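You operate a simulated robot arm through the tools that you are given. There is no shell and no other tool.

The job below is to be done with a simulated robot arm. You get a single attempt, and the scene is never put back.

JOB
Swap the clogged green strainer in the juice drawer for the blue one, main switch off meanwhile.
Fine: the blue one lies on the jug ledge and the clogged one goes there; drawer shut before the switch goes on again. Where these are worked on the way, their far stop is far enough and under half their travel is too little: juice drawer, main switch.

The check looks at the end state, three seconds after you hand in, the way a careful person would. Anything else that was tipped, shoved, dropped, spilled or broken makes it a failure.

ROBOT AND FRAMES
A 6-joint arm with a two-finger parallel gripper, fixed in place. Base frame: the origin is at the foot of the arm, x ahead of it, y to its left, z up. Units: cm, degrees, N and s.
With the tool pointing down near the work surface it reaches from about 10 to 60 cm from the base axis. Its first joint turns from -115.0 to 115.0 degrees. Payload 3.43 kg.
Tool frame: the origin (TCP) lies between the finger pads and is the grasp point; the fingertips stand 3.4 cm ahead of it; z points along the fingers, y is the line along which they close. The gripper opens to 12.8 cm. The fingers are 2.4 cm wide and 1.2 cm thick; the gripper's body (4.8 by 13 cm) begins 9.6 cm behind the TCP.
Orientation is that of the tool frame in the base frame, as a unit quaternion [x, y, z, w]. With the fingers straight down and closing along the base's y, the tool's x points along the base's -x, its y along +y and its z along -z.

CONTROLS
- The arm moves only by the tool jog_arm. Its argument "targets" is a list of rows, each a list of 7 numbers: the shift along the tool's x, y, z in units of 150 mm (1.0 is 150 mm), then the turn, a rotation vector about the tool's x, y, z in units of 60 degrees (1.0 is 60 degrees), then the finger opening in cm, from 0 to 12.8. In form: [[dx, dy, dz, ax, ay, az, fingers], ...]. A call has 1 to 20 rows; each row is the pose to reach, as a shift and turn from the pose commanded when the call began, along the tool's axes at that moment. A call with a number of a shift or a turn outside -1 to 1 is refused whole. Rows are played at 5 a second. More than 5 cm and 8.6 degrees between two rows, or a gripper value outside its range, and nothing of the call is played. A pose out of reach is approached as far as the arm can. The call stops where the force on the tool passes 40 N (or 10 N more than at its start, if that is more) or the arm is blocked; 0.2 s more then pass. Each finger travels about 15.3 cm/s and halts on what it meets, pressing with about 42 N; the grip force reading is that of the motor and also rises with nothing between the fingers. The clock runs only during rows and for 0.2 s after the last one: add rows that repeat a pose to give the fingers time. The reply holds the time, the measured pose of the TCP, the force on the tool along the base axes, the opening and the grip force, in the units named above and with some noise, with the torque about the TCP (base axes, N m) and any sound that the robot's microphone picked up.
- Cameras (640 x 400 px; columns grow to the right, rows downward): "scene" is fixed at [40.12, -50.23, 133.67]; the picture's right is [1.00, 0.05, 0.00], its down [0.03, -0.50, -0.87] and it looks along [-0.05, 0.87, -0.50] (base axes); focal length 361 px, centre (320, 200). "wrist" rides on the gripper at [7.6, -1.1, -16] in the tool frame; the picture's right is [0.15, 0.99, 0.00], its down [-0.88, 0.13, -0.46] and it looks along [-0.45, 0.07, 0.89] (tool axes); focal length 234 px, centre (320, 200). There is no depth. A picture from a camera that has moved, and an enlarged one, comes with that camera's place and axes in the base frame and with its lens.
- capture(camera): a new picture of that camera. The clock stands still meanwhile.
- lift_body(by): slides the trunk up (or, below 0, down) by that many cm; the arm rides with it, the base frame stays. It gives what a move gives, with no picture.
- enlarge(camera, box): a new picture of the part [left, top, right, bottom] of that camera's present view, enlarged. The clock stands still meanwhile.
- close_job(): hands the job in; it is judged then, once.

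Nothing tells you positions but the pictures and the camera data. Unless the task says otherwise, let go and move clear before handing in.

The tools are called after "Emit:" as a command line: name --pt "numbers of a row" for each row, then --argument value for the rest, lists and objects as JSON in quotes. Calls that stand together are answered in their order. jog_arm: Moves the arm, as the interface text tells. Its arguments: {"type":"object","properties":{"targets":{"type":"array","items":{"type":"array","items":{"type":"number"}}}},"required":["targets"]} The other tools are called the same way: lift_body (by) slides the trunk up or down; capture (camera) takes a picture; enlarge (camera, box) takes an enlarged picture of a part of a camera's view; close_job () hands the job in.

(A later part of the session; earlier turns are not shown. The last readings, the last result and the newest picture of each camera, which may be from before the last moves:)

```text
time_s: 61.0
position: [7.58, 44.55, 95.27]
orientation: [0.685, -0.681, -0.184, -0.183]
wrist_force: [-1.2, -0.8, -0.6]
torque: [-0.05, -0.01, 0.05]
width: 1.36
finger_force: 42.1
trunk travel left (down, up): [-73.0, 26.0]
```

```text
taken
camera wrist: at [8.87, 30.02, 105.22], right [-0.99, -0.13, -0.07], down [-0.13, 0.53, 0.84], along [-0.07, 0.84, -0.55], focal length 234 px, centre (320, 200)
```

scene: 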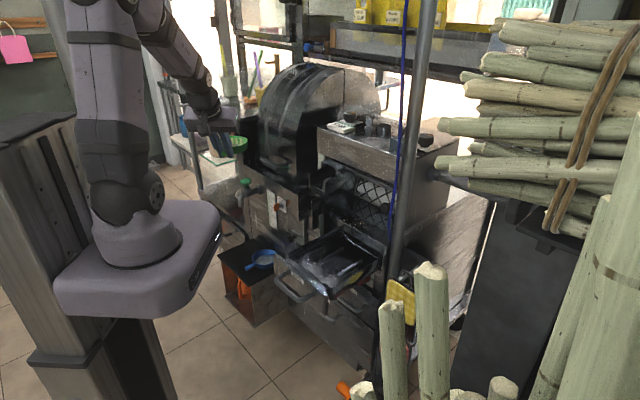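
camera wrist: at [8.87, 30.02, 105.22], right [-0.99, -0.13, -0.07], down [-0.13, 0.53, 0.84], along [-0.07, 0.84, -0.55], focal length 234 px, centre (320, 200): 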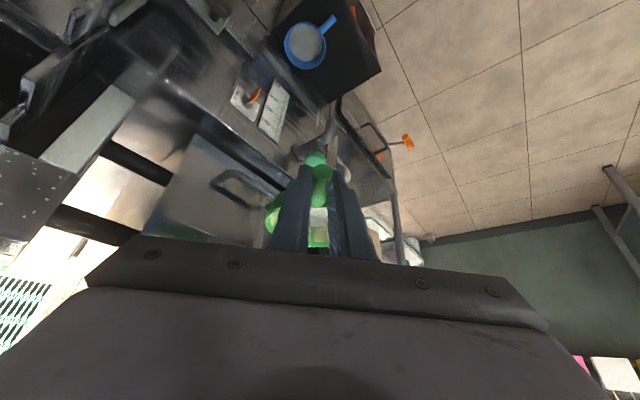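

The strainer is over the ledge area, in front of the machine. I'll yaw back so its handle will point at the robot, aligned with the ledge.

Emit:
jog_arm --pt "-0.014 0.04 0.008 0.0476 0 0.0824 0.8" --pt "-0.028 0.08 0.016 0.095 0 0.165 0.8" --pt "-0.042 0.12 0.024 0.143 0 0.247 0.8" --pt "-0.056 0.16 0.033 0.19 0 0.33 0.8" --pt "-0.07 0.2 0.041 0.238 0 0.412 0.8" --pt "-0.084 0.24 0.049 0.285 0 0.495 0.8" --pt "-0.098 0.279 0.057 0.333 0 0.577 0.8"

Emit:
capture --camera "wrist"

Emit:
enlarge --camera "scene" --box '[160, 80, 320, 280]'

```text
time_s: 62.6
position: [3.47, 46.09, 95.28]
orientation: [-0.408, 0.876, 0.109, 0.234]
wrist_force: [-0.6, 0.1, 0.0]
torque: [-0.04, 0.03, -0.01]
width: 1.35
finger_force: 42.0
trunk travel left (down, up): [-73.0, 26.0]
```

```text
taken
camera wrist: at [-4.95, 34.29, 105.22], right [-0.84, 0.54, -0.07], down [0.24, 0.49, 0.83], along [0.49, 0.68, -0.55], focal length 234 px, centre (320, 200)
```

wrist: 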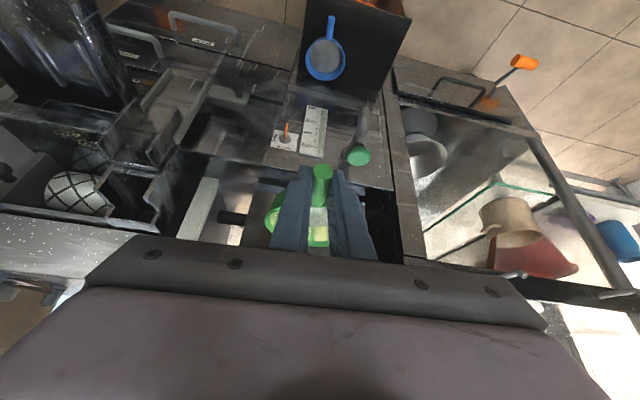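

```text
2.00 times, centred on (240, 180) of scene
camera zoom: at [40.12, -50.23, 133.67], right [1.0, 0.05, 0.0], down [0.03, -0.5, -0.87], along [-0.05, 0.87, -0.5], focal length 723 px, centre (480, 240)
```

zoom: 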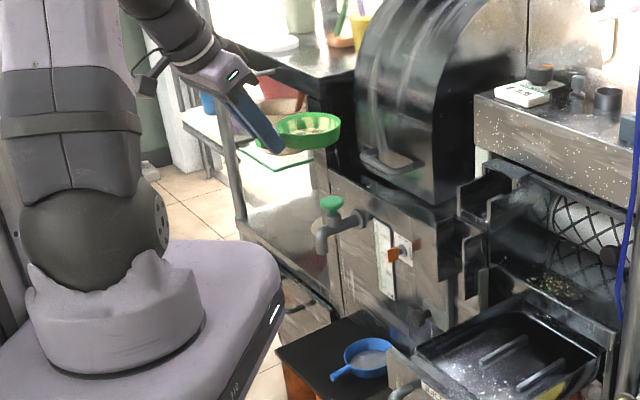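

Now I'll zoom in on the ledge, the blue strainer and the faucet from here to plan the descent.

Emit:
enlarge --camera "wrist" --box '[260, 0, 440, 180]'

Emit:
enlarge --camera "scene" --box '[205, 165, 325, 300]'

```text
2.22 times, centred on (350, 90) of wrist
camera zoom: at [-4.95, 34.29, 105.22], right [-0.84, 0.54, -0.07], down [0.24, 0.49, 0.83], along [0.49, 0.68, -0.55], focal length 520 px, centre (253, 444)
```

zoom: 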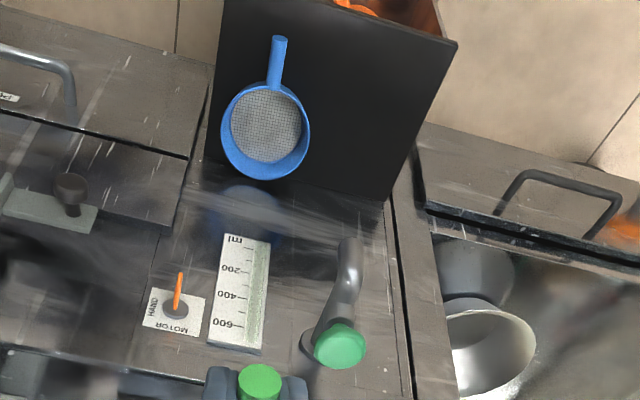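

```text
2.96 times, centred on (265, 232) of scene
camera zoom: at [40.12, -50.23, 133.67], right [1.0, 0.05, 0.0], down [0.03, -0.5, -0.87], along [-0.05, 0.87, -0.5], focal length 1070 px, centre (483, 104)
```

zoom: 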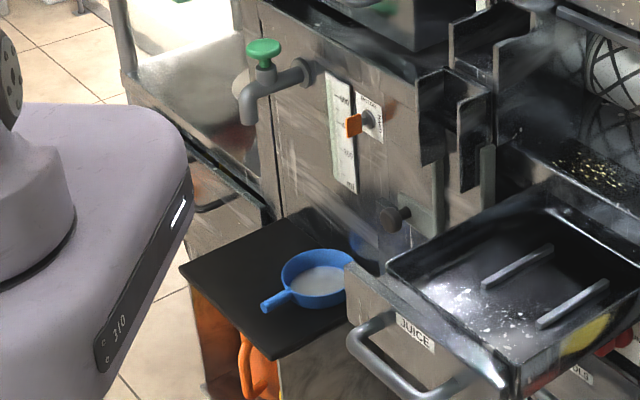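

The faucet spout is at about n 46.9, t −38.5, z 66, and the ledge's free slot lies to the left of the blue strainer. I'll lower the trunk 38 cm so the green strainer drops straight down in front of the spout to about 10 cm above the ledge.

Emit:
lift_body --by -38

Emit:
capture --camera "wrist"

Emit:
enlarge --camera "scene" --box '[180, 165, 330, 300]'

```text
time_s: 66.3
position: [3.45, 46.16, 57.32]
orientation: [-0.41, 0.875, 0.109, 0.233]
wrist_force: [-0.3, 0.5, -0.1]
torque: [-0.01, 0.02, 0.01]
width: 1.33
finger_force: 41.7
trunk travel left (down, up): [-35.0, 64.0]
```

```text
taken
camera wrist: at [-4.91, 34.26, 67.25], right [-0.84, 0.54, -0.07], down [0.24, 0.49, 0.84], along [0.48, 0.68, -0.55], focal length 234 px, centre (320, 200)
```

wrist: 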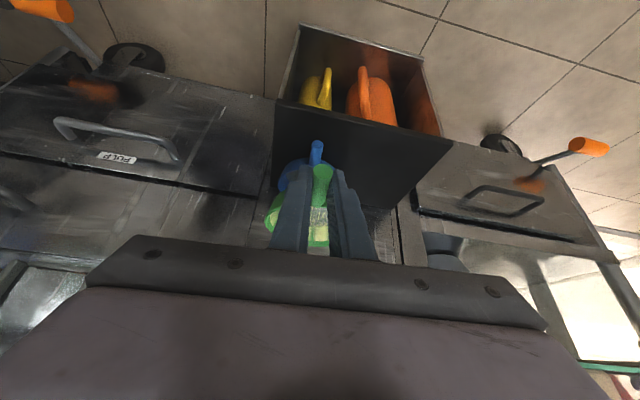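

```text
2.96 times, centred on (255, 232) of scene
camera zoom: at [40.12, -50.23, 133.67], right [1.0, 0.05, 0.0], down [0.03, -0.5, -0.87], along [-0.05, 0.87, -0.5], focal length 1070 px, centre (513, 104)
```

zoom: 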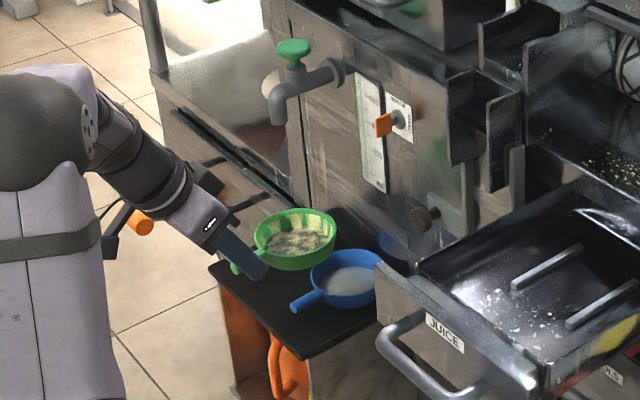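

The strainer hangs in front of the ledge with clearance. I'll slide it over the free slot on the left, below the spout.

Emit:
jog_arm --pt "-0.075 0.141 0.043 0 0 0 0.8" --pt "-0.15 0.282 0.086 0 0 0 0.8" --pt "-0.225 0.422 0.13 0 0 0 0.8" --pt "-0.3 0.563 0.173 0 0 0 0.8" --pt "-0.375 0.704 0.216 0 0 0 0.8"

Emit:
capture --camera "wrist"

Emit:
enlarge --camera "scene" --box '[180, 165, 330, 300]'

```text
time_s: 67.5
position: [-0.44, 57.95, 57.4]
orientation: [-0.41, 0.875, 0.11, 0.234]
wrist_force: [0.3, -0.3, 0.7]
torque: [-0.02, 0.02, -0.01]
width: 1.34
finger_force: 41.9
trunk travel left (down, up): [-35.0, 64.0]
```

```text
taken
camera wrist: at [-8.82, 45.97, 67.31], right [-0.84, 0.54, -0.07], down [0.24, 0.49, 0.83], along [0.48, 0.68, -0.55], focal length 234 px, centre (320, 200)
```

wrist: 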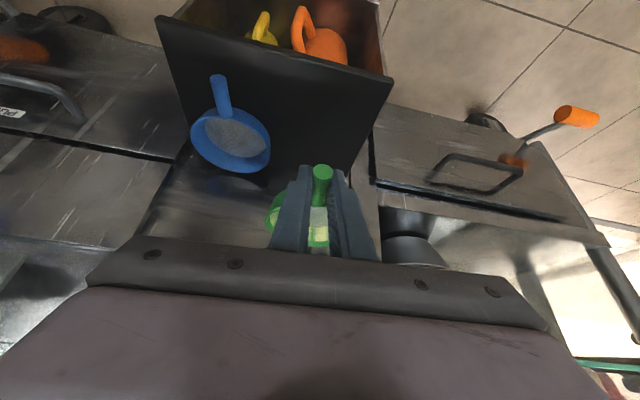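

```text
2.96 times, centred on (255, 232) of scene
camera zoom: at [40.12, -50.23, 133.67], right [1.0, 0.05, 0.0], down [0.03, -0.5, -0.87], along [-0.05, 0.87, -0.5], focal length 1070 px, centre (513, 104)
```

zoom: 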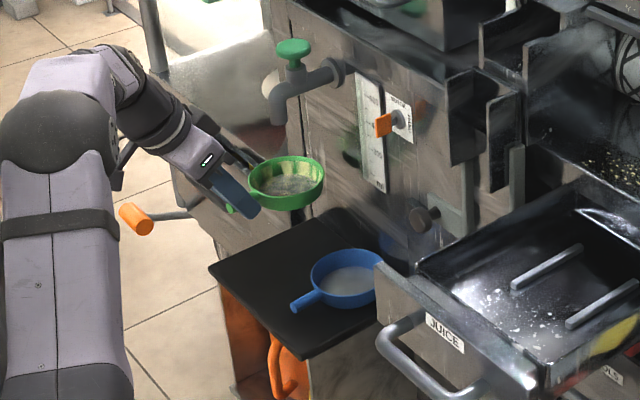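

The bowl is over the slot at about n 48.5, t −42.4. I'll lower it in stages, stopping about 1 cm above the expected rest height.

Emit:
jog_arm --pt "0.075 -0.005 0.13 0 0 0 0.8" --pt "0.15 -0.01 0.26 0 0 0 0.8" --pt "0.225 -0.015 0.39 0 0 0 0.8" --pt "0.3 -0.02 0.52 0 0 0 0.8"

Emit:
capture --camera "wrist"

Emit:
enlarge --camera "scene" --box '[215, 225, 305, 290]'

```text
time_s: 68.5
position: [-0.17, 57.67, 48.27]
orientation: [-0.41, 0.875, 0.11, 0.234]
wrist_force: [-1.3, 0.1, -0.1]
torque: [-0.03, 0.02, -0.02]
width: 1.38
finger_force: 42.1
trunk travel left (down, up): [-35.0, 64.0]
```

```text
taken
camera wrist: at [-8.68, 45.78, 58.22], right [-0.84, 0.54, -0.07], down [0.24, 0.49, 0.84], along [0.48, 0.68, -0.54], focal length 234 px, centre (320, 200)
```

wrist: 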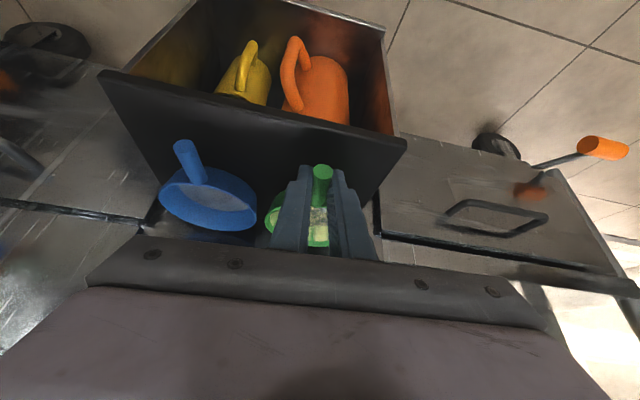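

```text
6.15 times, centred on (260, 258) of scene
camera zoom: at [40.12, -50.23, 133.67], right [1.0, 0.05, 0.0], down [0.03, -0.5, -0.87], along [-0.05, 0.87, -0.5], focal length 2223 px, centre (689, -154)
```

zoom: 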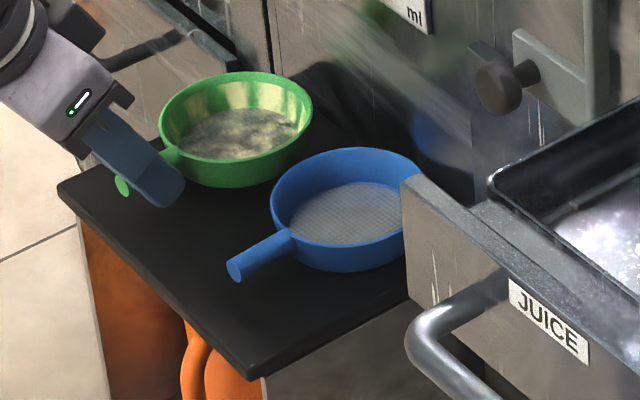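

The green strainer is about a centimetre above the ledge with a gap to the blue one. I'll lower it gently in small steps.

Emit:
jog_arm --pt "0.0067 0 0.0115 0 0 0 0.8" --pt "0.0133 0 0.0231 0 0 0 0.8" --pt "0.02 0 0.0346 0 0 0 0.8" --pt "0.0267 0 0.0462 0 0 0 0.8"

Emit:
enlarge --camera "scene" --box '[215, 225, 305, 290]'

```text
time_s: 69.5
position: [-0.12, 57.64, 47.48]
orientation: [-0.41, 0.875, 0.11, 0.234]
wrist_force: [-1.1, -0.6, 3.5]
torque: [-0.04, -0.03, -0.02]
width: 1.36
finger_force: 41.2
trunk travel left (down, up): [-35.0, 64.0]
```

```text
6.15 times, centred on (260, 258) of scene
camera zoom: at [40.12, -50.23, 133.67], right [1.0, 0.05, 0.0], down [0.03, -0.5, -0.87], along [-0.05, 0.87, -0.5], focal length 2223 px, centre (689, -154)
```

zoom: 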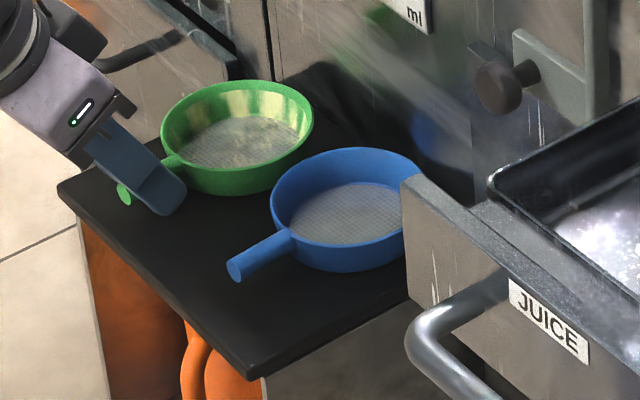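

Contact with the ledge is registered at the expected height. I'll open the fingers and back out along the tool axis.

Emit:
jog_arm --pt "0 0 0 0 0 0 1.6" --pt "0 0 0 0 0 0 2.4" --pt "0 0 0 0 0 0 3.0"

Emit:
enlarge --camera "wrist" --box '[230, 130, 410, 250]'

Emit:
enlarge --camera "scene" --box '[215, 225, 305, 290]'

```text
time_s: 70.3
position: [-0.24, 57.71, 47.49]
orientation: [-0.41, 0.874, 0.111, 0.235]
wrist_force: [-3.4, 1.8, 5.3]
torque: [0.0, 0.0, 0.0]
width: 2.78
finger_force: 0.0
trunk travel left (down, up): [-35.0, 64.0]
```

```text
3.33 times, centred on (320, 190) of wrist
camera zoom: at [-8.67, 45.8, 57.51], right [-0.84, 0.54, -0.07], down [0.24, 0.49, 0.84], along [0.48, 0.69, -0.54], focal length 781 px, centre (320, 233)
```

zoom: 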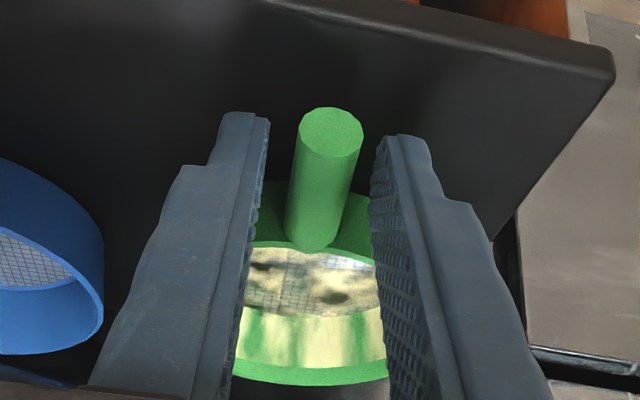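

```text
6.15 times, centred on (260, 258) of scene
camera zoom: at [40.12, -50.23, 133.67], right [1.0, 0.05, 0.0], down [0.03, -0.5, -0.87], along [-0.05, 0.87, -0.5], focal length 2223 px, centre (689, -154)
```

zoom: 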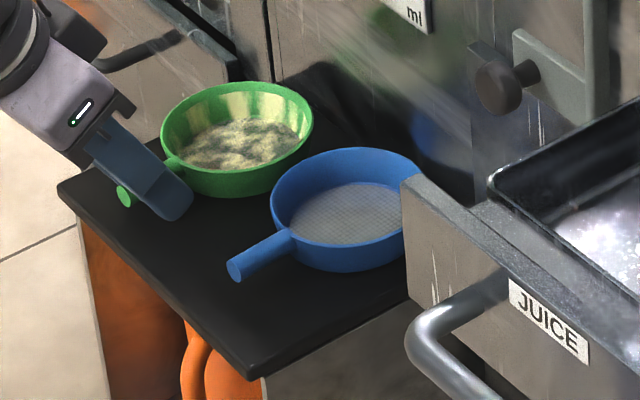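

The green strainer is resting on the ledge. I'll back out along the tool axis.

Emit:
jog_arm --pt "0 0 -0.067 0 0 0 3.2" --pt "0 0 -0.2 0 0 0 3.2" --pt "0 0 -0.33 0 0 0 3.2" --pt "0 0 -0.46 0 0 0 3.2"

Emit:
enlarge --camera "scene" --box '[215, 225, 305, 290]'

```text
time_s: 71.5
position: [-0.08, 55.16, 52.21]
orientation: [-0.394, 0.883, 0.093, 0.236]
wrist_force: [-1.2, 0.6, -0.1]
torque: [0.0, -0.01, 0.01]
width: 3.19
finger_force: 0.0
trunk travel left (down, up): [-35.0, 64.0]
stopped in row 4: the arm was blocked; the commanded pose is now the measured one
```

```text
6.15 times, centred on (260, 258) of scene
camera zoom: at [40.12, -50.23, 133.67], right [1.0, 0.05, 0.0], down [0.03, -0.5, -0.87], along [-0.05, 0.87, -0.5], focal length 2223 px, centre (689, -154)
```

zoom: 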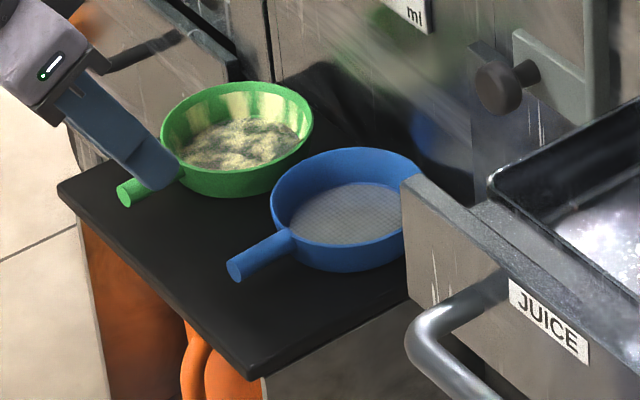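

The arm reports being blocked on the last row. I'll look at the whole scene to see what it is touching.

Emit:
capture --camera "scene"

Emit:
enlarge --camera "scene" --box '[90, 170, 290, 320]'

Emit:
capture --camera "wrist"

```text
taken
```

scene: 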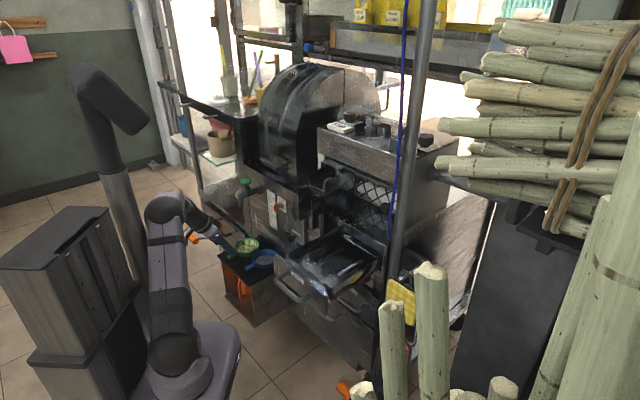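

```text
2.67 times, centred on (190, 245) of scene
camera zoom: at [40.12, -50.23, 133.67], right [1.0, 0.05, 0.0], down [0.03, -0.5, -0.87], along [-0.05, 0.87, -0.5], focal length 963 px, centre (667, 80)
```

zoom: 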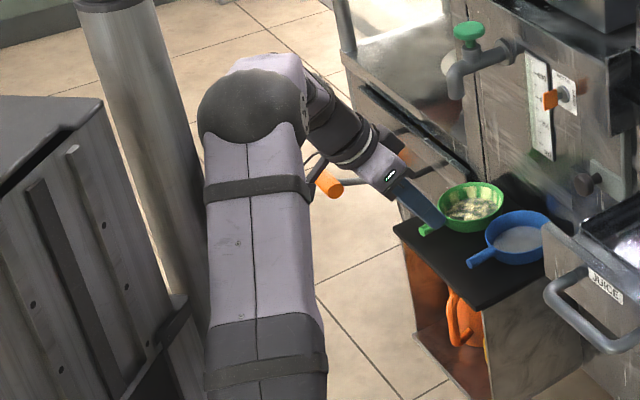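

```text
taken
camera wrist: at [-9.03, 43.8, 62.35], right [-0.82, 0.57, -0.09], down [0.26, 0.5, 0.83], along [0.52, 0.65, -0.56], focal length 234 px, centre (320, 200)
```

wrist: 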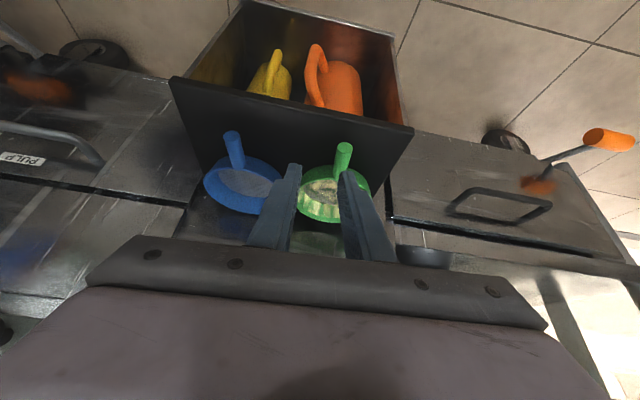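

The blocked joint is most likely the elbow meeting the robot's own neck post at this far-left azimuth; the strainers are undisturbed. I'll lift slightly and move right, away from it, to the blue strainer's handle.

Emit:
jog_arm --pt "-0.059 -0.02 -0.104 -0.01 -0.003 -0.006 3.2" --pt "-0.053 -0.213 -0.103 -0.019 -0.006 -0.012 3.2" --pt "-0.045 -0.406 -0.103 -0.028 -0.008 -0.019 3.2" --pt "-0.036 -0.599 -0.102 -0.038 -0.011 -0.025 3.2"

Emit:
capture --camera "wrist"

Emit:
enlarge --camera "scene" --box '[200, 210, 320, 300]'

```text
time_s: 72.5
position: [6.25, 48.94, 53.97]
orientation: [-0.411, 0.874, 0.111, 0.234]
wrist_force: [0.0, 0.1, 0.4]
torque: [0.0, 0.0, 0.0]
width: 3.21
finger_force: 0.1
trunk travel left (down, up): [-35.0, 64.0]
```

```text
taken
camera wrist: at [-2.09, 36.97, 63.88], right [-0.84, 0.53, -0.07], down [0.24, 0.49, 0.84], along [0.48, 0.69, -0.54], focal length 234 px, centre (320, 200)
```

wrist: 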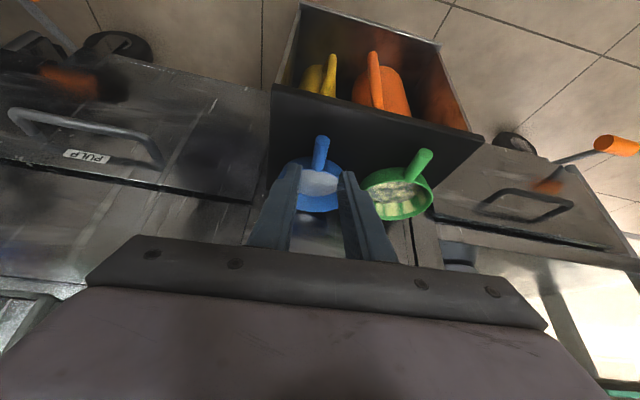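

```text
4.44 times, centred on (260, 255) of scene
camera zoom: at [40.12, -50.23, 133.67], right [1.0, 0.05, 0.0], down [0.03, -0.5, -0.87], along [-0.05, 0.87, -0.5], focal length 1606 px, centre (587, -44)
```

zoom: 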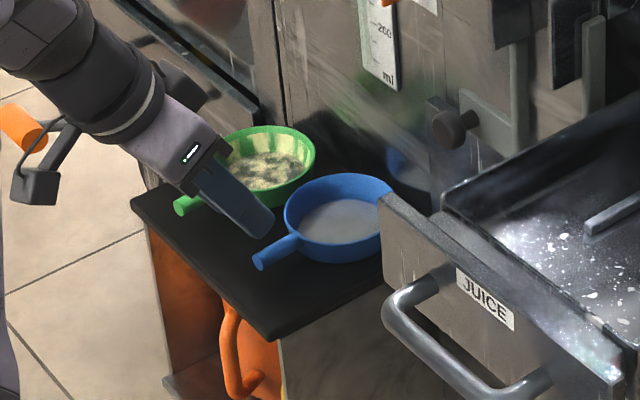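

Emit:
enlarge --camera "wrist" --box '[250, 110, 390, 230]'

```text
3.33 times, centred on (320, 170) of wrist
camera zoom: at [-2.09, 36.97, 63.88], right [-0.84, 0.53, -0.07], down [0.24, 0.49, 0.84], along [0.48, 0.69, -0.54], focal length 781 px, centre (320, 300)
```

zoom: 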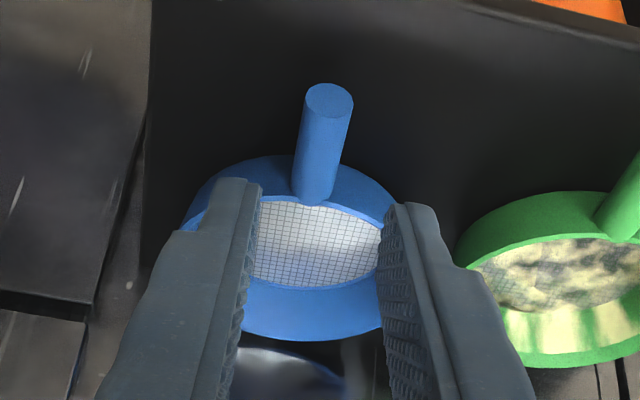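

The blue handle is centred in the gap and oriented like the green one was. I'll descend the same way to straddle it.

Emit:
jog_arm --pt "0.019 -0.006 0.107 0 0 0 3.0" --pt "0.038 -0.011 0.214 0 0 0 3.0" --pt "0.038 -0.012 0.32 0 0 0 3.0" --pt "0.037 -0.012 0.41 0 0 0 3.0" --pt "0.037 -0.012 0.475 0 0 0 3.0"

Emit:
enlarge --camera "wrist" --box '[250, 110, 390, 230]'

Emit:
enlarge --camera "scene" --box '[215, 225, 305, 290]'

```text
time_s: 73.7
position: [8.31, 51.14, 47.6]
orientation: [-0.411, 0.874, 0.111, 0.236]
wrist_force: [-2.6, -3.9, 6.3]
torque: [-0.18, -0.02, -0.11]
width: 2.99
finger_force: 0.0
trunk travel left (down, up): [-35.0, 64.0]
```

```text
3.33 times, centred on (320, 170) of wrist
camera zoom: at [0.0, 39.2, 57.51], right [-0.84, 0.53, -0.07], down [0.24, 0.49, 0.84], along [0.48, 0.69, -0.54], focal length 781 px, centre (320, 300)
```

zoom: 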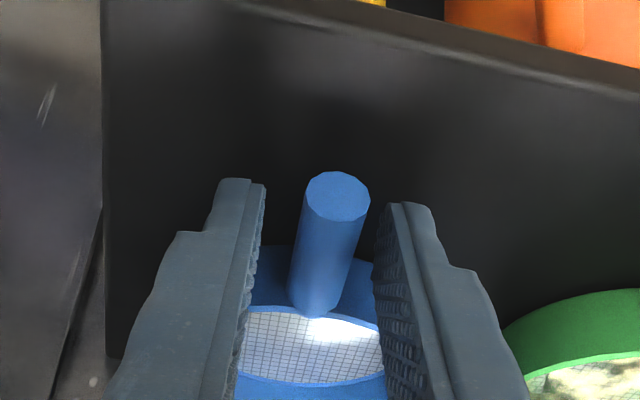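

```text
6.15 times, centred on (260, 258) of scene
camera zoom: at [40.12, -50.23, 133.67], right [1.0, 0.05, 0.0], down [0.03, -0.5, -0.87], along [-0.05, 0.87, -0.5], focal length 2223 px, centre (689, -154)
```

zoom: 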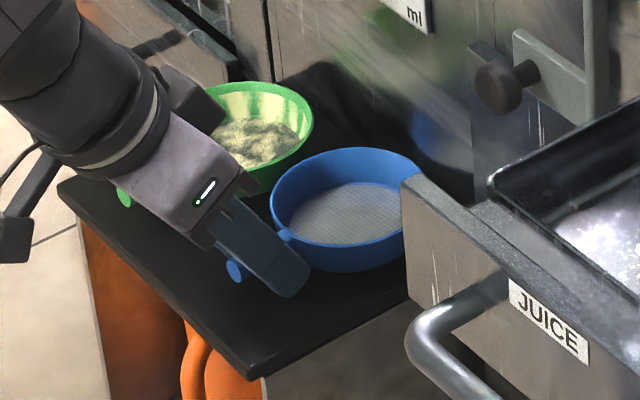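

A light tip contact registered, so I'll back off 0.4 cm and then close on the handle.

Emit:
jog_arm --pt "0 0 -0.027 0 0 0 3.0" --pt "0 0 -0.027 0 0 0 2.0" --pt "0 0 -0.027 0 0 0 1.4" --pt "0 0 -0.027 0 0 0 0.8" --pt "0 0 -0.027 0 0 0 0.8"

Emit:
enlarge --camera "wrist" --box '[250, 110, 390, 230]'

```text
time_s: 74.9
position: [8.19, 50.99, 47.84]
orientation: [-0.411, 0.874, 0.111, 0.234]
wrist_force: [-0.1, -0.7, 0.4]
torque: [-0.01, 0.01, -0.02]
width: 1.36
finger_force: 41.6
trunk travel left (down, up): [-35.0, 64.0]
```

```text
3.33 times, centred on (320, 170) of wrist
camera zoom: at [-0.11, 39.04, 57.81], right [-0.84, 0.53, -0.07], down [0.24, 0.49, 0.84], along [0.48, 0.69, -0.55], focal length 781 px, centre (320, 300)
```

zoom: 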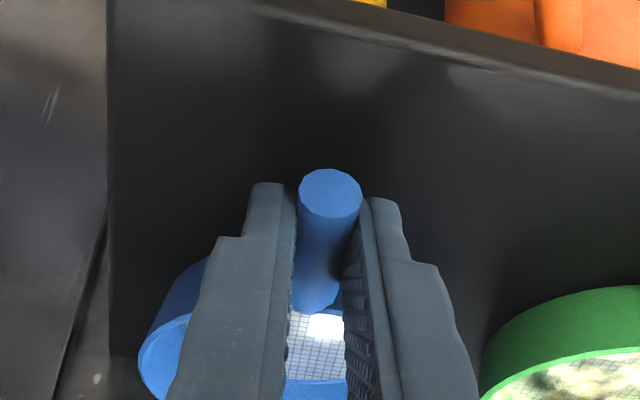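

The blue strainer's handle is gripped cleanly. I'll lift straight up 8 cm, then retreat from under the faucet area.

Emit:
jog_arm --pt "-0.033 0 -0.058 0 0 0 0.8" --pt "-0.1 0 -0.173 0 0 0 0.8" --pt "-0.183 0 -0.318 0 0 0 0.8" --pt "-0.267 0 -0.462 0 0 0 0.8" --pt "-0.139 0.014 -0.536 0 0 0 0.8" --pt "-0.01 0.027 -0.61 0 0 0 0.8" --pt "0.118 0.041 -0.684 0 0 0 0.8"

Emit:
capture --camera "scene"

Emit:
enlarge --camera "scene" --box '[180, 200, 330, 300]'

```text
time_s: 76.5
position: [3.47, 46.15, 55.86]
orientation: [-0.411, 0.874, 0.111, 0.234]
wrist_force: [-0.8, -0.8, -0.6]
torque: [-0.06, 0.01, 0.01]
width: 1.33
finger_force: 42.8
trunk travel left (down, up): [-35.0, 64.0]
```

```text
taken
```

scene: 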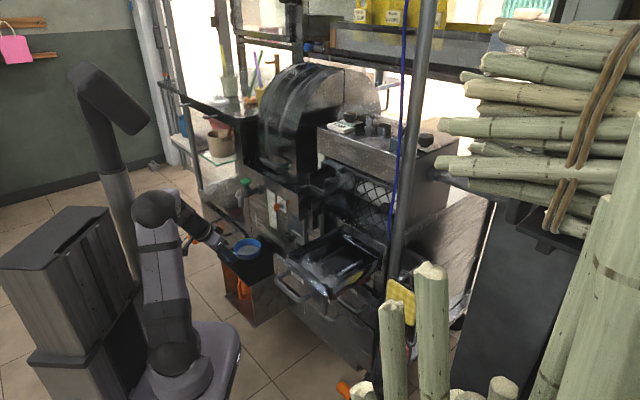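

```text
4.00 times, centred on (255, 250) of scene
camera zoom: at [40.12, -50.23, 133.67], right [1.0, 0.05, 0.0], down [0.03, -0.5, -0.87], along [-0.05, 0.87, -0.5], focal length 1445 px, centre (580, 0)
```

zoom: 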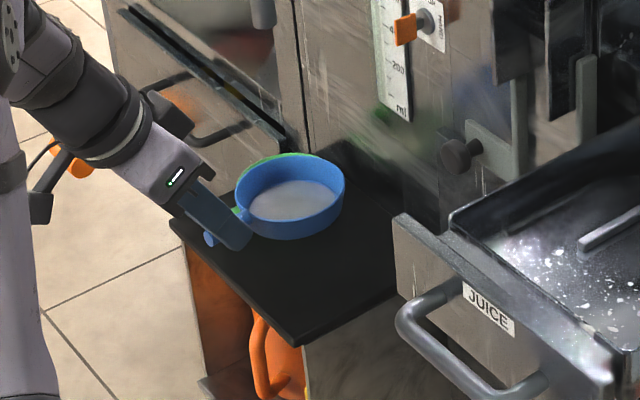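

The blue strainer is free and level. I'll raise the trunk 39 cm and check that the green one stayed put.

Emit:
lift_body --by 39

Emit:
enlarge --camera "scene" --box '[160, 80, 330, 300]'

```text
time_s: 80.2
position: [3.51, 46.29, 94.84]
orientation: [-0.41, 0.875, 0.111, 0.234]
wrist_force: [-0.1, -0.1, -0.5]
torque: [-0.04, 0.03, -0.03]
width: 1.36
finger_force: 42.0
trunk travel left (down, up): [-74.0, 25.0]
```

```text
1.82 times, centred on (245, 190) of scene
camera zoom: at [40.12, -50.23, 133.67], right [1.0, 0.05, 0.0], down [0.03, -0.5, -0.87], along [-0.05, 0.87, -0.5], focal length 657 px, centre (456, 218)
```

zoom: 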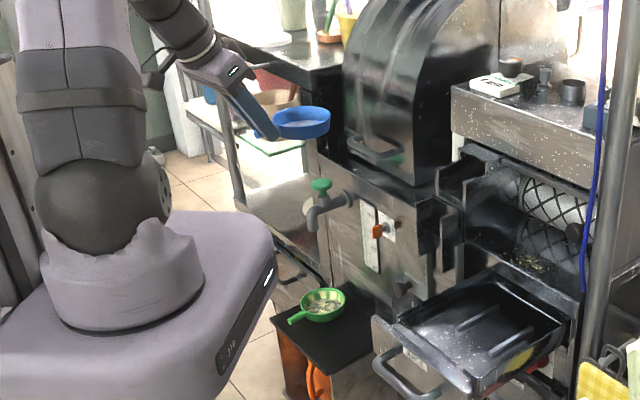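

The green strainer is resting securely on the ledge. Now I'll retrace the path with the blue one, starting with the 40° yaw to the left.

Emit:
jog_arm --pt "-0.01 -0.04 0.006 -0.0476 0 -0.0824 0.8" --pt "-0.021 -0.081 0.012 -0.095 0 -0.165 0.8" --pt "-0.031 -0.121 0.018 -0.143 0 -0.247 0.8" --pt "-0.042 -0.162 0.024 -0.19 0 -0.33 0.8" --pt "-0.052 -0.202 0.03 -0.238 0 -0.412 0.8" --pt "-0.063 -0.243 0.036 -0.285 0 -0.495 0.8" --pt "-0.073 -0.283 0.042 -0.333 0 -0.577 0.8"

```text
time_s: 81.8
position: [7.61, 44.48, 94.98]
orientation: [0.684, -0.682, -0.184, -0.182]
wrist_force: [-0.7, -0.2, -0.4]
torque: [-0.06, 0.01, 0.0]
width: 1.34
finger_force: 42.2
trunk travel left (down, up): [-74.0, 25.0]
```

Emit:
jog_arm --pt "0.118 -0.149 -0.068 0 0 0 0.8" --pt "0.235 -0.297 -0.136 0 0 0 0.8" --pt "0.353 -0.446 -0.204 0 0 0 0.8" --pt "0.47 -0.595 -0.271 0 0 0 0.8" --pt "0.588 -0.743 -0.339 0 0 0 0.8" --pt "0.705 -0.892 -0.407 0 0 0 0.8"

Emit:
jog_arm --pt "0.118 -0.149 -0.068 0 0 0 0.8" --pt "0.235 -0.297 -0.136 0 0 0 0.8" --pt "0.353 -0.446 -0.204 0 0 0 0.8" --pt "0.47 -0.595 -0.271 0 0 0 0.8" --pt "0.588 -0.743 -0.339 0 0 0 0.8" --pt "0.705 -0.892 -0.407 0 0 0 0.8"

Emit:
capture --camera "scene"

```text
time_s: 83.2
position: [21.04, 32.4, 94.8]
orientation: [0.685, -0.681, -0.185, -0.182]
wrist_force: [0.6, 0.3, 0.4]
torque: [-0.03, -0.01, -0.01]
width: 1.35
finger_force: 42.4
trunk travel left (down, up): [-74.0, 25.0]
```

```text
time_s: 84.6
position: [34.36, 20.23, 94.83]
orientation: [0.685, -0.681, -0.184, -0.182]
wrist_force: [-0.5, -1.2, -1.0]
torque: [-0.01, 0.03, 0.01]
width: 1.35
finger_force: 42.2
trunk travel left (down, up): [-74.0, 25.0]
```

```text
taken
```

scene: 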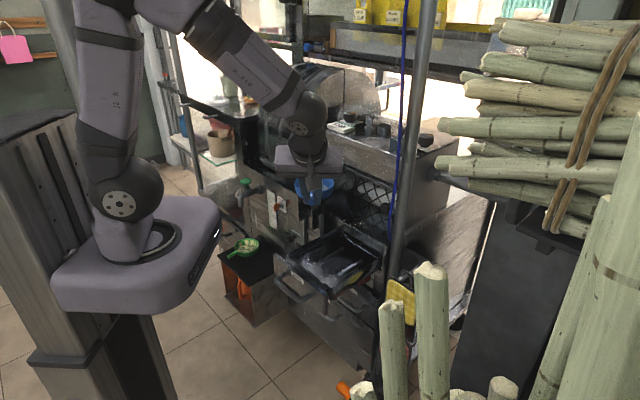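

Back above the drawer. I'll yaw to align the handle with the drawer axis.

Emit:
jog_arm --pt "0 0 0 0.0476 0 0.0824 0.8" --pt "0 0 0 0.095 0 0.165 0.8" --pt "0 0 0 0.143 0 0.247 0.8" --pt "0 0 0 0.19 0 0.33 0.8" --pt "0 0 0 0.238 0 0.412 0.8" --pt "0 0 0 0.285 0 0.495 0.8" --pt "0 0 0 0.333 0 0.577 0.8"

Emit:
lift_body --by -16

Emit:
capture --camera "wrist"

Emit:
enlarge --camera "scene" --box '[270, 180, 430, 300]'

```text
time_s: 86.2
position: [34.49, 20.23, 94.87]
orientation: [-0.41, 0.875, 0.11, 0.234]
wrist_force: [-0.2, -0.1, -0.2]
torque: [-0.04, 0.0, 0.0]
width: 1.34
finger_force: 41.8
trunk travel left (down, up): [-74.0, 25.0]
```

```text
time_s: 88.0
position: [34.5, 20.28, 78.77]
orientation: [-0.411, 0.874, 0.111, 0.234]
wrist_force: [0.0, -0.1, 0.0]
torque: [-0.02, 0.03, 0.02]
width: 1.36
finger_force: 42.3
trunk travel left (down, up): [-58.0, 41.0]
```

```text
taken
camera wrist: at [26.08, 8.37, 88.8], right [-0.84, 0.53, -0.07], down [0.24, 0.49, 0.84], along [0.48, 0.69, -0.55], focal length 234 px, centre (320, 200)
```

wrist: 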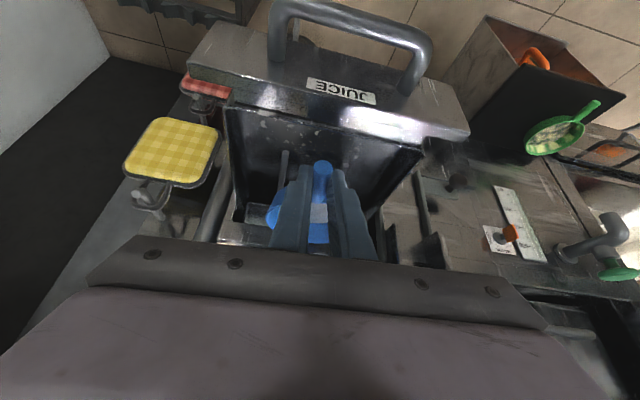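

```text
3.33 times, centred on (350, 240) of scene
camera zoom: at [40.12, -50.23, 133.67], right [1.0, 0.05, 0.0], down [0.03, -0.5, -0.87], along [-0.05, 0.87, -0.5], focal length 1204 px, centre (220, 67)
```

zoom: 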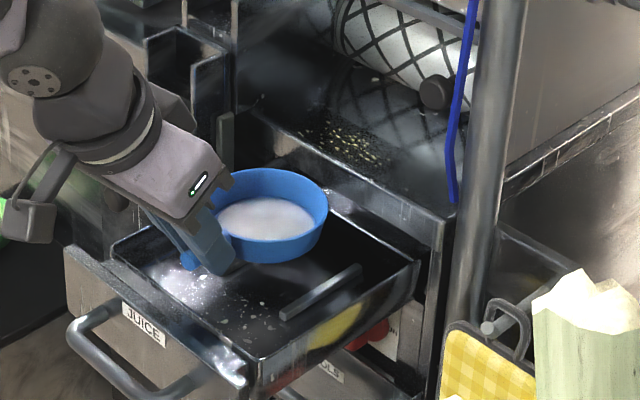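

The blue strainer is over the drawer, in front of the lip. I'll lower it into the tray, moving slightly back toward the green one's old spot.

Emit:
jog_arm --pt "0.035 -0.005 0.062 0 0 0 0.8" --pt "0.071 -0.01 0.123 0 0 0 0.8" --pt "0.107 -0.017 0.185 0 0 0 0.8" --pt "0.06 -0.024 0.25 0 0 0 0.8" --pt "0.019 -0.03 0.305 0 0 0 0.8"

Emit:
enlarge --camera "scene" --box '[290, 210, 410, 290]'

```text
time_s: 89.2
position: [36.16, 21.53, 74.64]
orientation: [-0.411, 0.874, 0.11, 0.234]
wrist_force: [-0.5, 0.8, -0.8]
torque: [-0.02, 0.05, 0.0]
width: 1.37
finger_force: 42.0
trunk travel left (down, up): [-58.0, 41.0]
```

```text
5.00 times, centred on (350, 250) of scene
camera zoom: at [40.12, -50.23, 133.67], right [1.0, 0.05, 0.0], down [0.03, -0.5, -0.87], along [-0.05, 0.87, -0.5], focal length 1806 px, centre (170, -50)
```

zoom: 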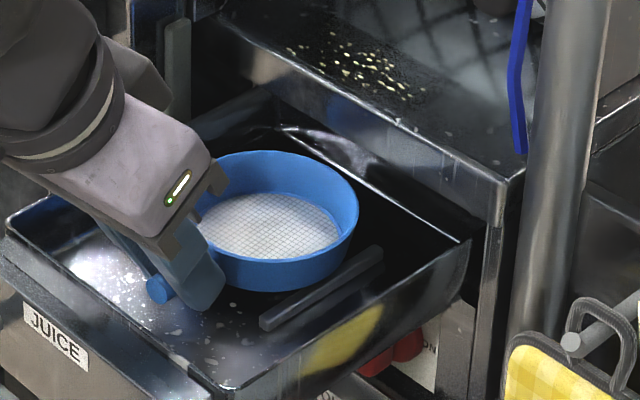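

Half a centimetre to go. I'll lower in small steps until contact.

Emit:
jog_arm --pt "0.005 0 0.0087 0 0 0 0.8" --pt "0.01 0 0.0173 0 0 0 0.8" --pt "0.015 0 0.026 0 0 0 0.8" --pt "0.018 0 0.032 0 0 0 0.8"

```text
time_s: 90.2
position: [36.05, 21.71, 74.18]
orientation: [-0.412, 0.873, 0.111, 0.235]
wrist_force: [-0.8, 0.3, 1.5]
torque: [0.2, -0.16, -0.01]
width: 1.35
finger_force: 41.5
trunk travel left (down, up): [-58.0, 41.0]
```

Emit:
jog_arm --pt "0.003 0 0.0058 0 0 0 0.8" --pt "0.005 0 0.0087 0 0 0 0.8" --pt "0.005 0 0.0087 0 0 0 0.8"

Emit:
enlarge --camera "scene" --box '[305, 220, 395, 280]'

```text
time_s: 91.0
position: [36.03, 21.6, 74.13]
orientation: [-0.411, 0.873, 0.111, 0.236]
wrist_force: [-1.5, 1.5, 12.4]
torque: [0.75, -0.6, 0.06]
width: 1.35
finger_force: 41.4
trunk travel left (down, up): [-58.0, 41.0]
```

```text
6.67 times, centred on (350, 250) of scene
camera zoom: at [40.12, -50.23, 133.67], right [1.0, 0.05, 0.0], down [0.03, -0.5, -0.87], along [-0.05, 0.87, -0.5], focal length 2409 px, centre (120, -133)
```

zoom: 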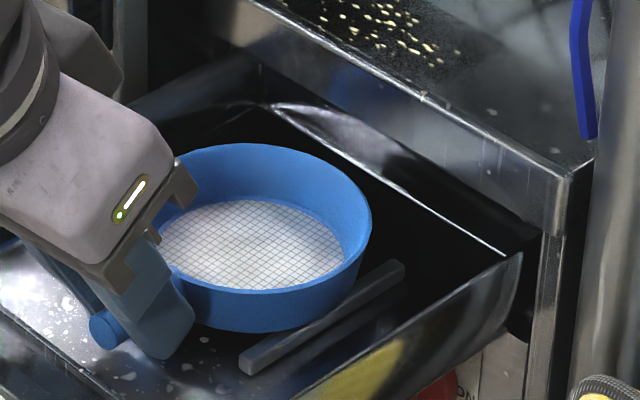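

Firm contact with the rails. I'll release the blue strainer and check that it sits level.

Emit:
jog_arm --pt "0 0 -0.004 0 0 0 0.8" --pt "0 0 -0.004 0 0 0 1.6" --pt "0 0 -0.004 0 0 0 2.4" --pt "0 0 -0.004 0 0 0 3.0" --pt "0 0 -0.004 0 0 0 3.0"

Emit:
enlarge --camera "scene" --box '[305, 220, 395, 280]'

Emit:
enlarge --camera "wrist" --box '[240, 110, 400, 250]'

```text
time_s: 92.2
position: [35.97, 21.38, 74.04]
orientation: [-0.41, 0.875, 0.11, 0.234]
wrist_force: [-0.2, 0.9, 1.3]
torque: [0.02, 0.01, 0.0]
width: 2.98
finger_force: 0.0
trunk travel left (down, up): [-58.0, 41.0]
```

```text
6.67 times, centred on (350, 250) of scene
camera zoom: at [40.12, -50.23, 133.67], right [1.0, 0.05, 0.0], down [0.03, -0.5, -0.87], along [-0.05, 0.87, -0.5], focal length 2409 px, centre (120, -133)
```

zoom: 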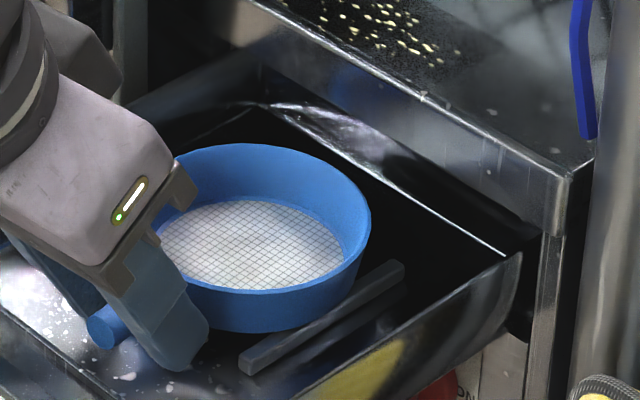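

```text
2.86 times, centred on (320, 180) of wrist
camera zoom: at [27.68, 9.64, 84.03], right [-0.84, 0.53, -0.07], down [0.24, 0.49, 0.84], along [0.48, 0.69, -0.55], focal length 669 px, centre (320, 257)
```

zoom: 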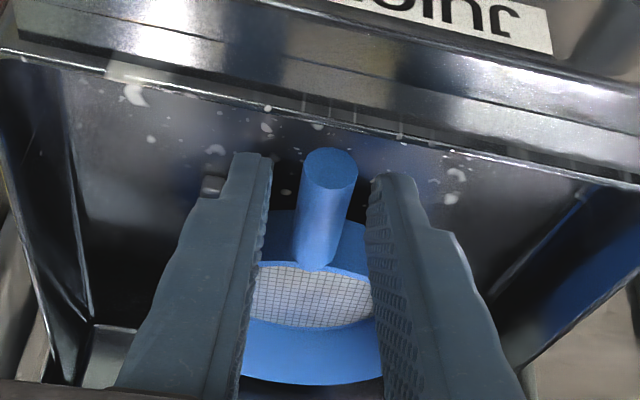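

The blue strainer sits level on both rails in the green one's place. I'll back the gripper out along its axis.

Emit:
jog_arm --pt "0 0 -0.067 0 0 0 3.2" --pt "0 0 -0.2 0 0 0 3.2" --pt "0 0 -0.33 0 0 0 3.2" --pt "0 0 -0.46 0 0 0 3.2"

Emit:
lift_body --by 10

Emit:
capture --camera "wrist"

Emit:
enlarge --camera "scene" --box '[285, 200, 415, 300]'

```text
time_s: 93.2
position: [33.81, 18.84, 80.06]
orientation: [-0.41, 0.874, 0.111, 0.235]
wrist_force: [-0.5, -0.1, -0.4]
torque: [-0.01, 0.01, 0.04]
width: 3.22
finger_force: 0.1
trunk travel left (down, up): [-58.0, 41.0]
```

```text
time_s: 94.6
position: [33.89, 18.95, 90.06]
orientation: [-0.411, 0.874, 0.111, 0.233]
wrist_force: [0.1, -0.3, 0.2]
torque: [0.0, 0.01, 0.01]
width: 3.23
finger_force: 0.1
trunk travel left (down, up): [-68.0, 31.0]
```

```text
taken
camera wrist: at [25.44, 6.96, 99.99], right [-0.84, 0.53, -0.07], down [0.24, 0.49, 0.84], along [0.48, 0.69, -0.55], focal length 234 px, centre (320, 200)
```

wrist: 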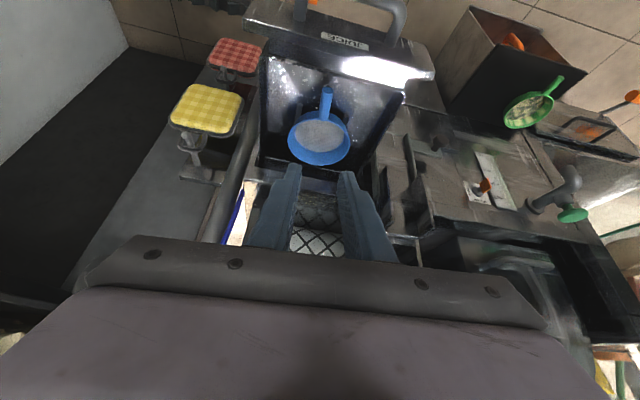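

```text
4.00 times, centred on (350, 250) of scene
camera zoom: at [40.12, -50.23, 133.67], right [1.0, 0.05, 0.0], down [0.03, -0.5, -0.87], along [-0.05, 0.87, -0.5], focal length 1445 px, centre (200, 0)
```

zoom: 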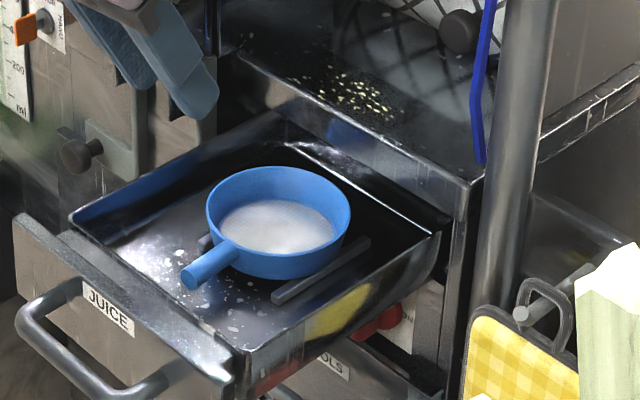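

The blue strainer is seated. I'll check the green one on the ledge before closing the drawer.

Emit:
enlarge --camera "wrist" --box '[430, 10, 640, 170]'

Emit:
enlarge --camera "scene" --box '[205, 220, 315, 300]'

```text
2.50 times, centred on (535, 90) of wrist
camera zoom: at [25.44, 6.96, 99.99], right [-0.84, 0.53, -0.07], down [0.24, 0.49, 0.84], along [0.48, 0.69, -0.55], focal length 585 px, centre (-218, 475)
```

zoom: 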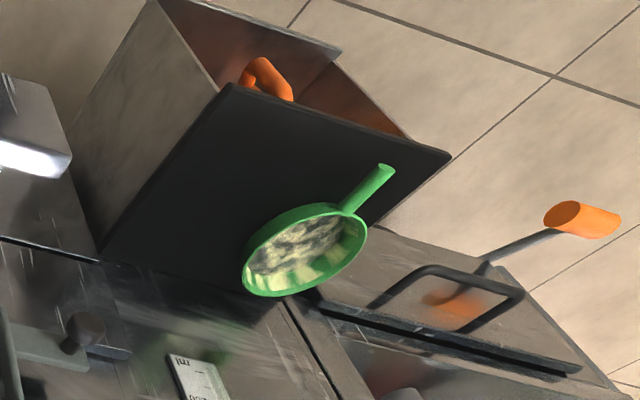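

```text
5.00 times, centred on (260, 260) of scene
camera zoom: at [40.12, -50.23, 133.67], right [1.0, 0.05, 0.0], down [0.03, -0.5, -0.87], along [-0.05, 0.87, -0.5], focal length 1806 px, centre (620, -100)
```

zoom: 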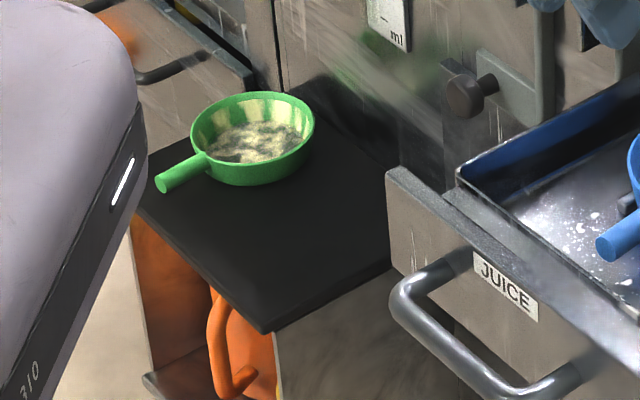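

Both strainers are where they belong. Next is closing the drawer: I'll bring the tool straight down in front of the handle with closed fingers and push the bar back in.

Emit:
jog_arm --pt "0.047 0.009 -0.027 0.006 0.125 0.021 2" --pt "0.118 0.021 -0.068 0.012 0.25 0.043 1" --pt "0.207 0.037 -0.12 0.017 0.375 0.064 0" --pt "0.326 0.059 -0.188 0.023 0.5 0.085 0" --pt "0.474 0.086 -0.274 0.023 0.5 0.085 0" --pt "0.592 0.107 -0.342 0.023 0.5 0.085 0"

Emit:
capture --camera "wrist"

```text
time_s: 96.0
position: [25.97, 12.0, 89.97]
orientation: [-0.384, 0.923, 0.0, 0.0]
wrist_force: [-0.4, -0.1, 0.3]
torque: [0.01, -0.02, -0.01]
width: 0.0
finger_force: 33.1
trunk travel left (down, up): [-68.0, 31.0]
```

```text
taken
camera wrist: at [21.53, 5.85, 105.92], right [-0.8, 0.59, 0.0], down [0.53, 0.72, 0.46], along [0.27, 0.37, -0.89], focal length 234 px, centre (320, 200)
```

wrist: 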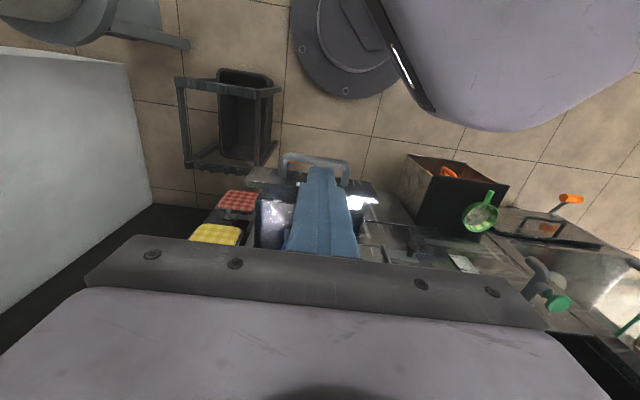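

The closed fingers are 1.5 cm in front of the handle bar. I'll lower the trunk so they sit at bar height.

Emit:
lift_body --by -17.8

Emit:
enlarge --camera "scene" --box '[250, 190, 410, 310]'

```text
time_s: 98.0
position: [26.03, 12.04, 72.25]
orientation: [-0.385, 0.923, 0.0, 0.0]
wrist_force: [0.1, -0.2, -0.2]
torque: [0.0, 0.02, 0.02]
width: 0.02
finger_force: 33.3
trunk travel left (down, up): [-50.2, 48.8]
```

```text
3.33 times, centred on (330, 250) of scene
camera zoom: at [40.12, -50.23, 133.67], right [1.0, 0.05, 0.0], down [0.03, -0.5, -0.87], along [-0.05, 0.87, -0.5], focal length 1204 px, centre (287, 33)
```

zoom: 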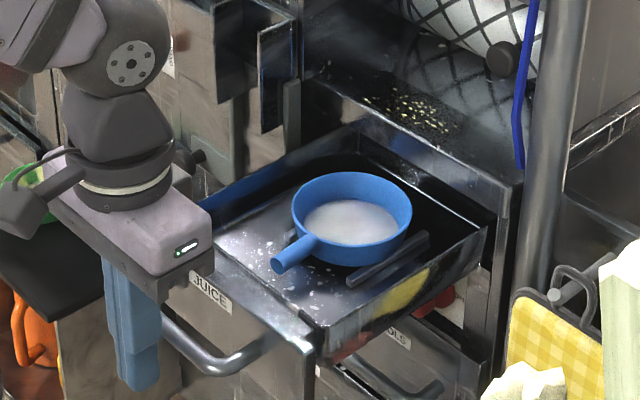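

The fingers are at bar height in front of the handle. I'll push the drawer in steadily.

Emit:
jog_arm --pt "-0.09 0 0 0 0 0 0" --pt "-0.18 0 0 0 0 0 0" --pt "-0.27 0 0 0 0 0 0" --pt "-0.36 0 0 0 0 0 0" --pt "-0.45 0 0 0 0 0 0" --pt "-0.54 0 0 0 0 0 0" --pt "-0.63 0 0 0 0 0 0" --pt "-0.72 0 0 0 0 0 0" --pt "-0.81 0 0 0 0 0 0" --pt "-0.9 0 0 0 0 0 0"

Emit:
enlarge --camera "scene" --box '[250, 190, 410, 310]'

```text
time_s: 100.2
position: [35.54, 21.64, 72.31]
orientation: [-0.385, 0.923, 0.001, 0.0]
wrist_force: [0.1, 0.3, -0.2]
torque: [-0.01, 0.01, -0.01]
width: 0.02
finger_force: 33.5
trunk travel left (down, up): [-50.2, 48.8]
```

```text
3.33 times, centred on (330, 250) of scene
camera zoom: at [40.12, -50.23, 133.67], right [1.0, 0.05, 0.0], down [0.03, -0.5, -0.87], along [-0.05, 0.87, -0.5], focal length 1204 px, centre (287, 33)
```

zoom: 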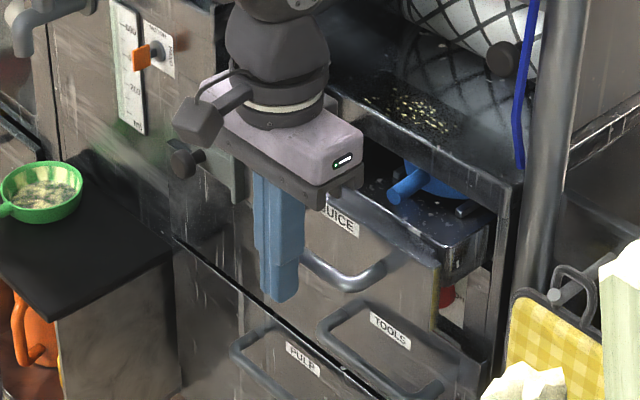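

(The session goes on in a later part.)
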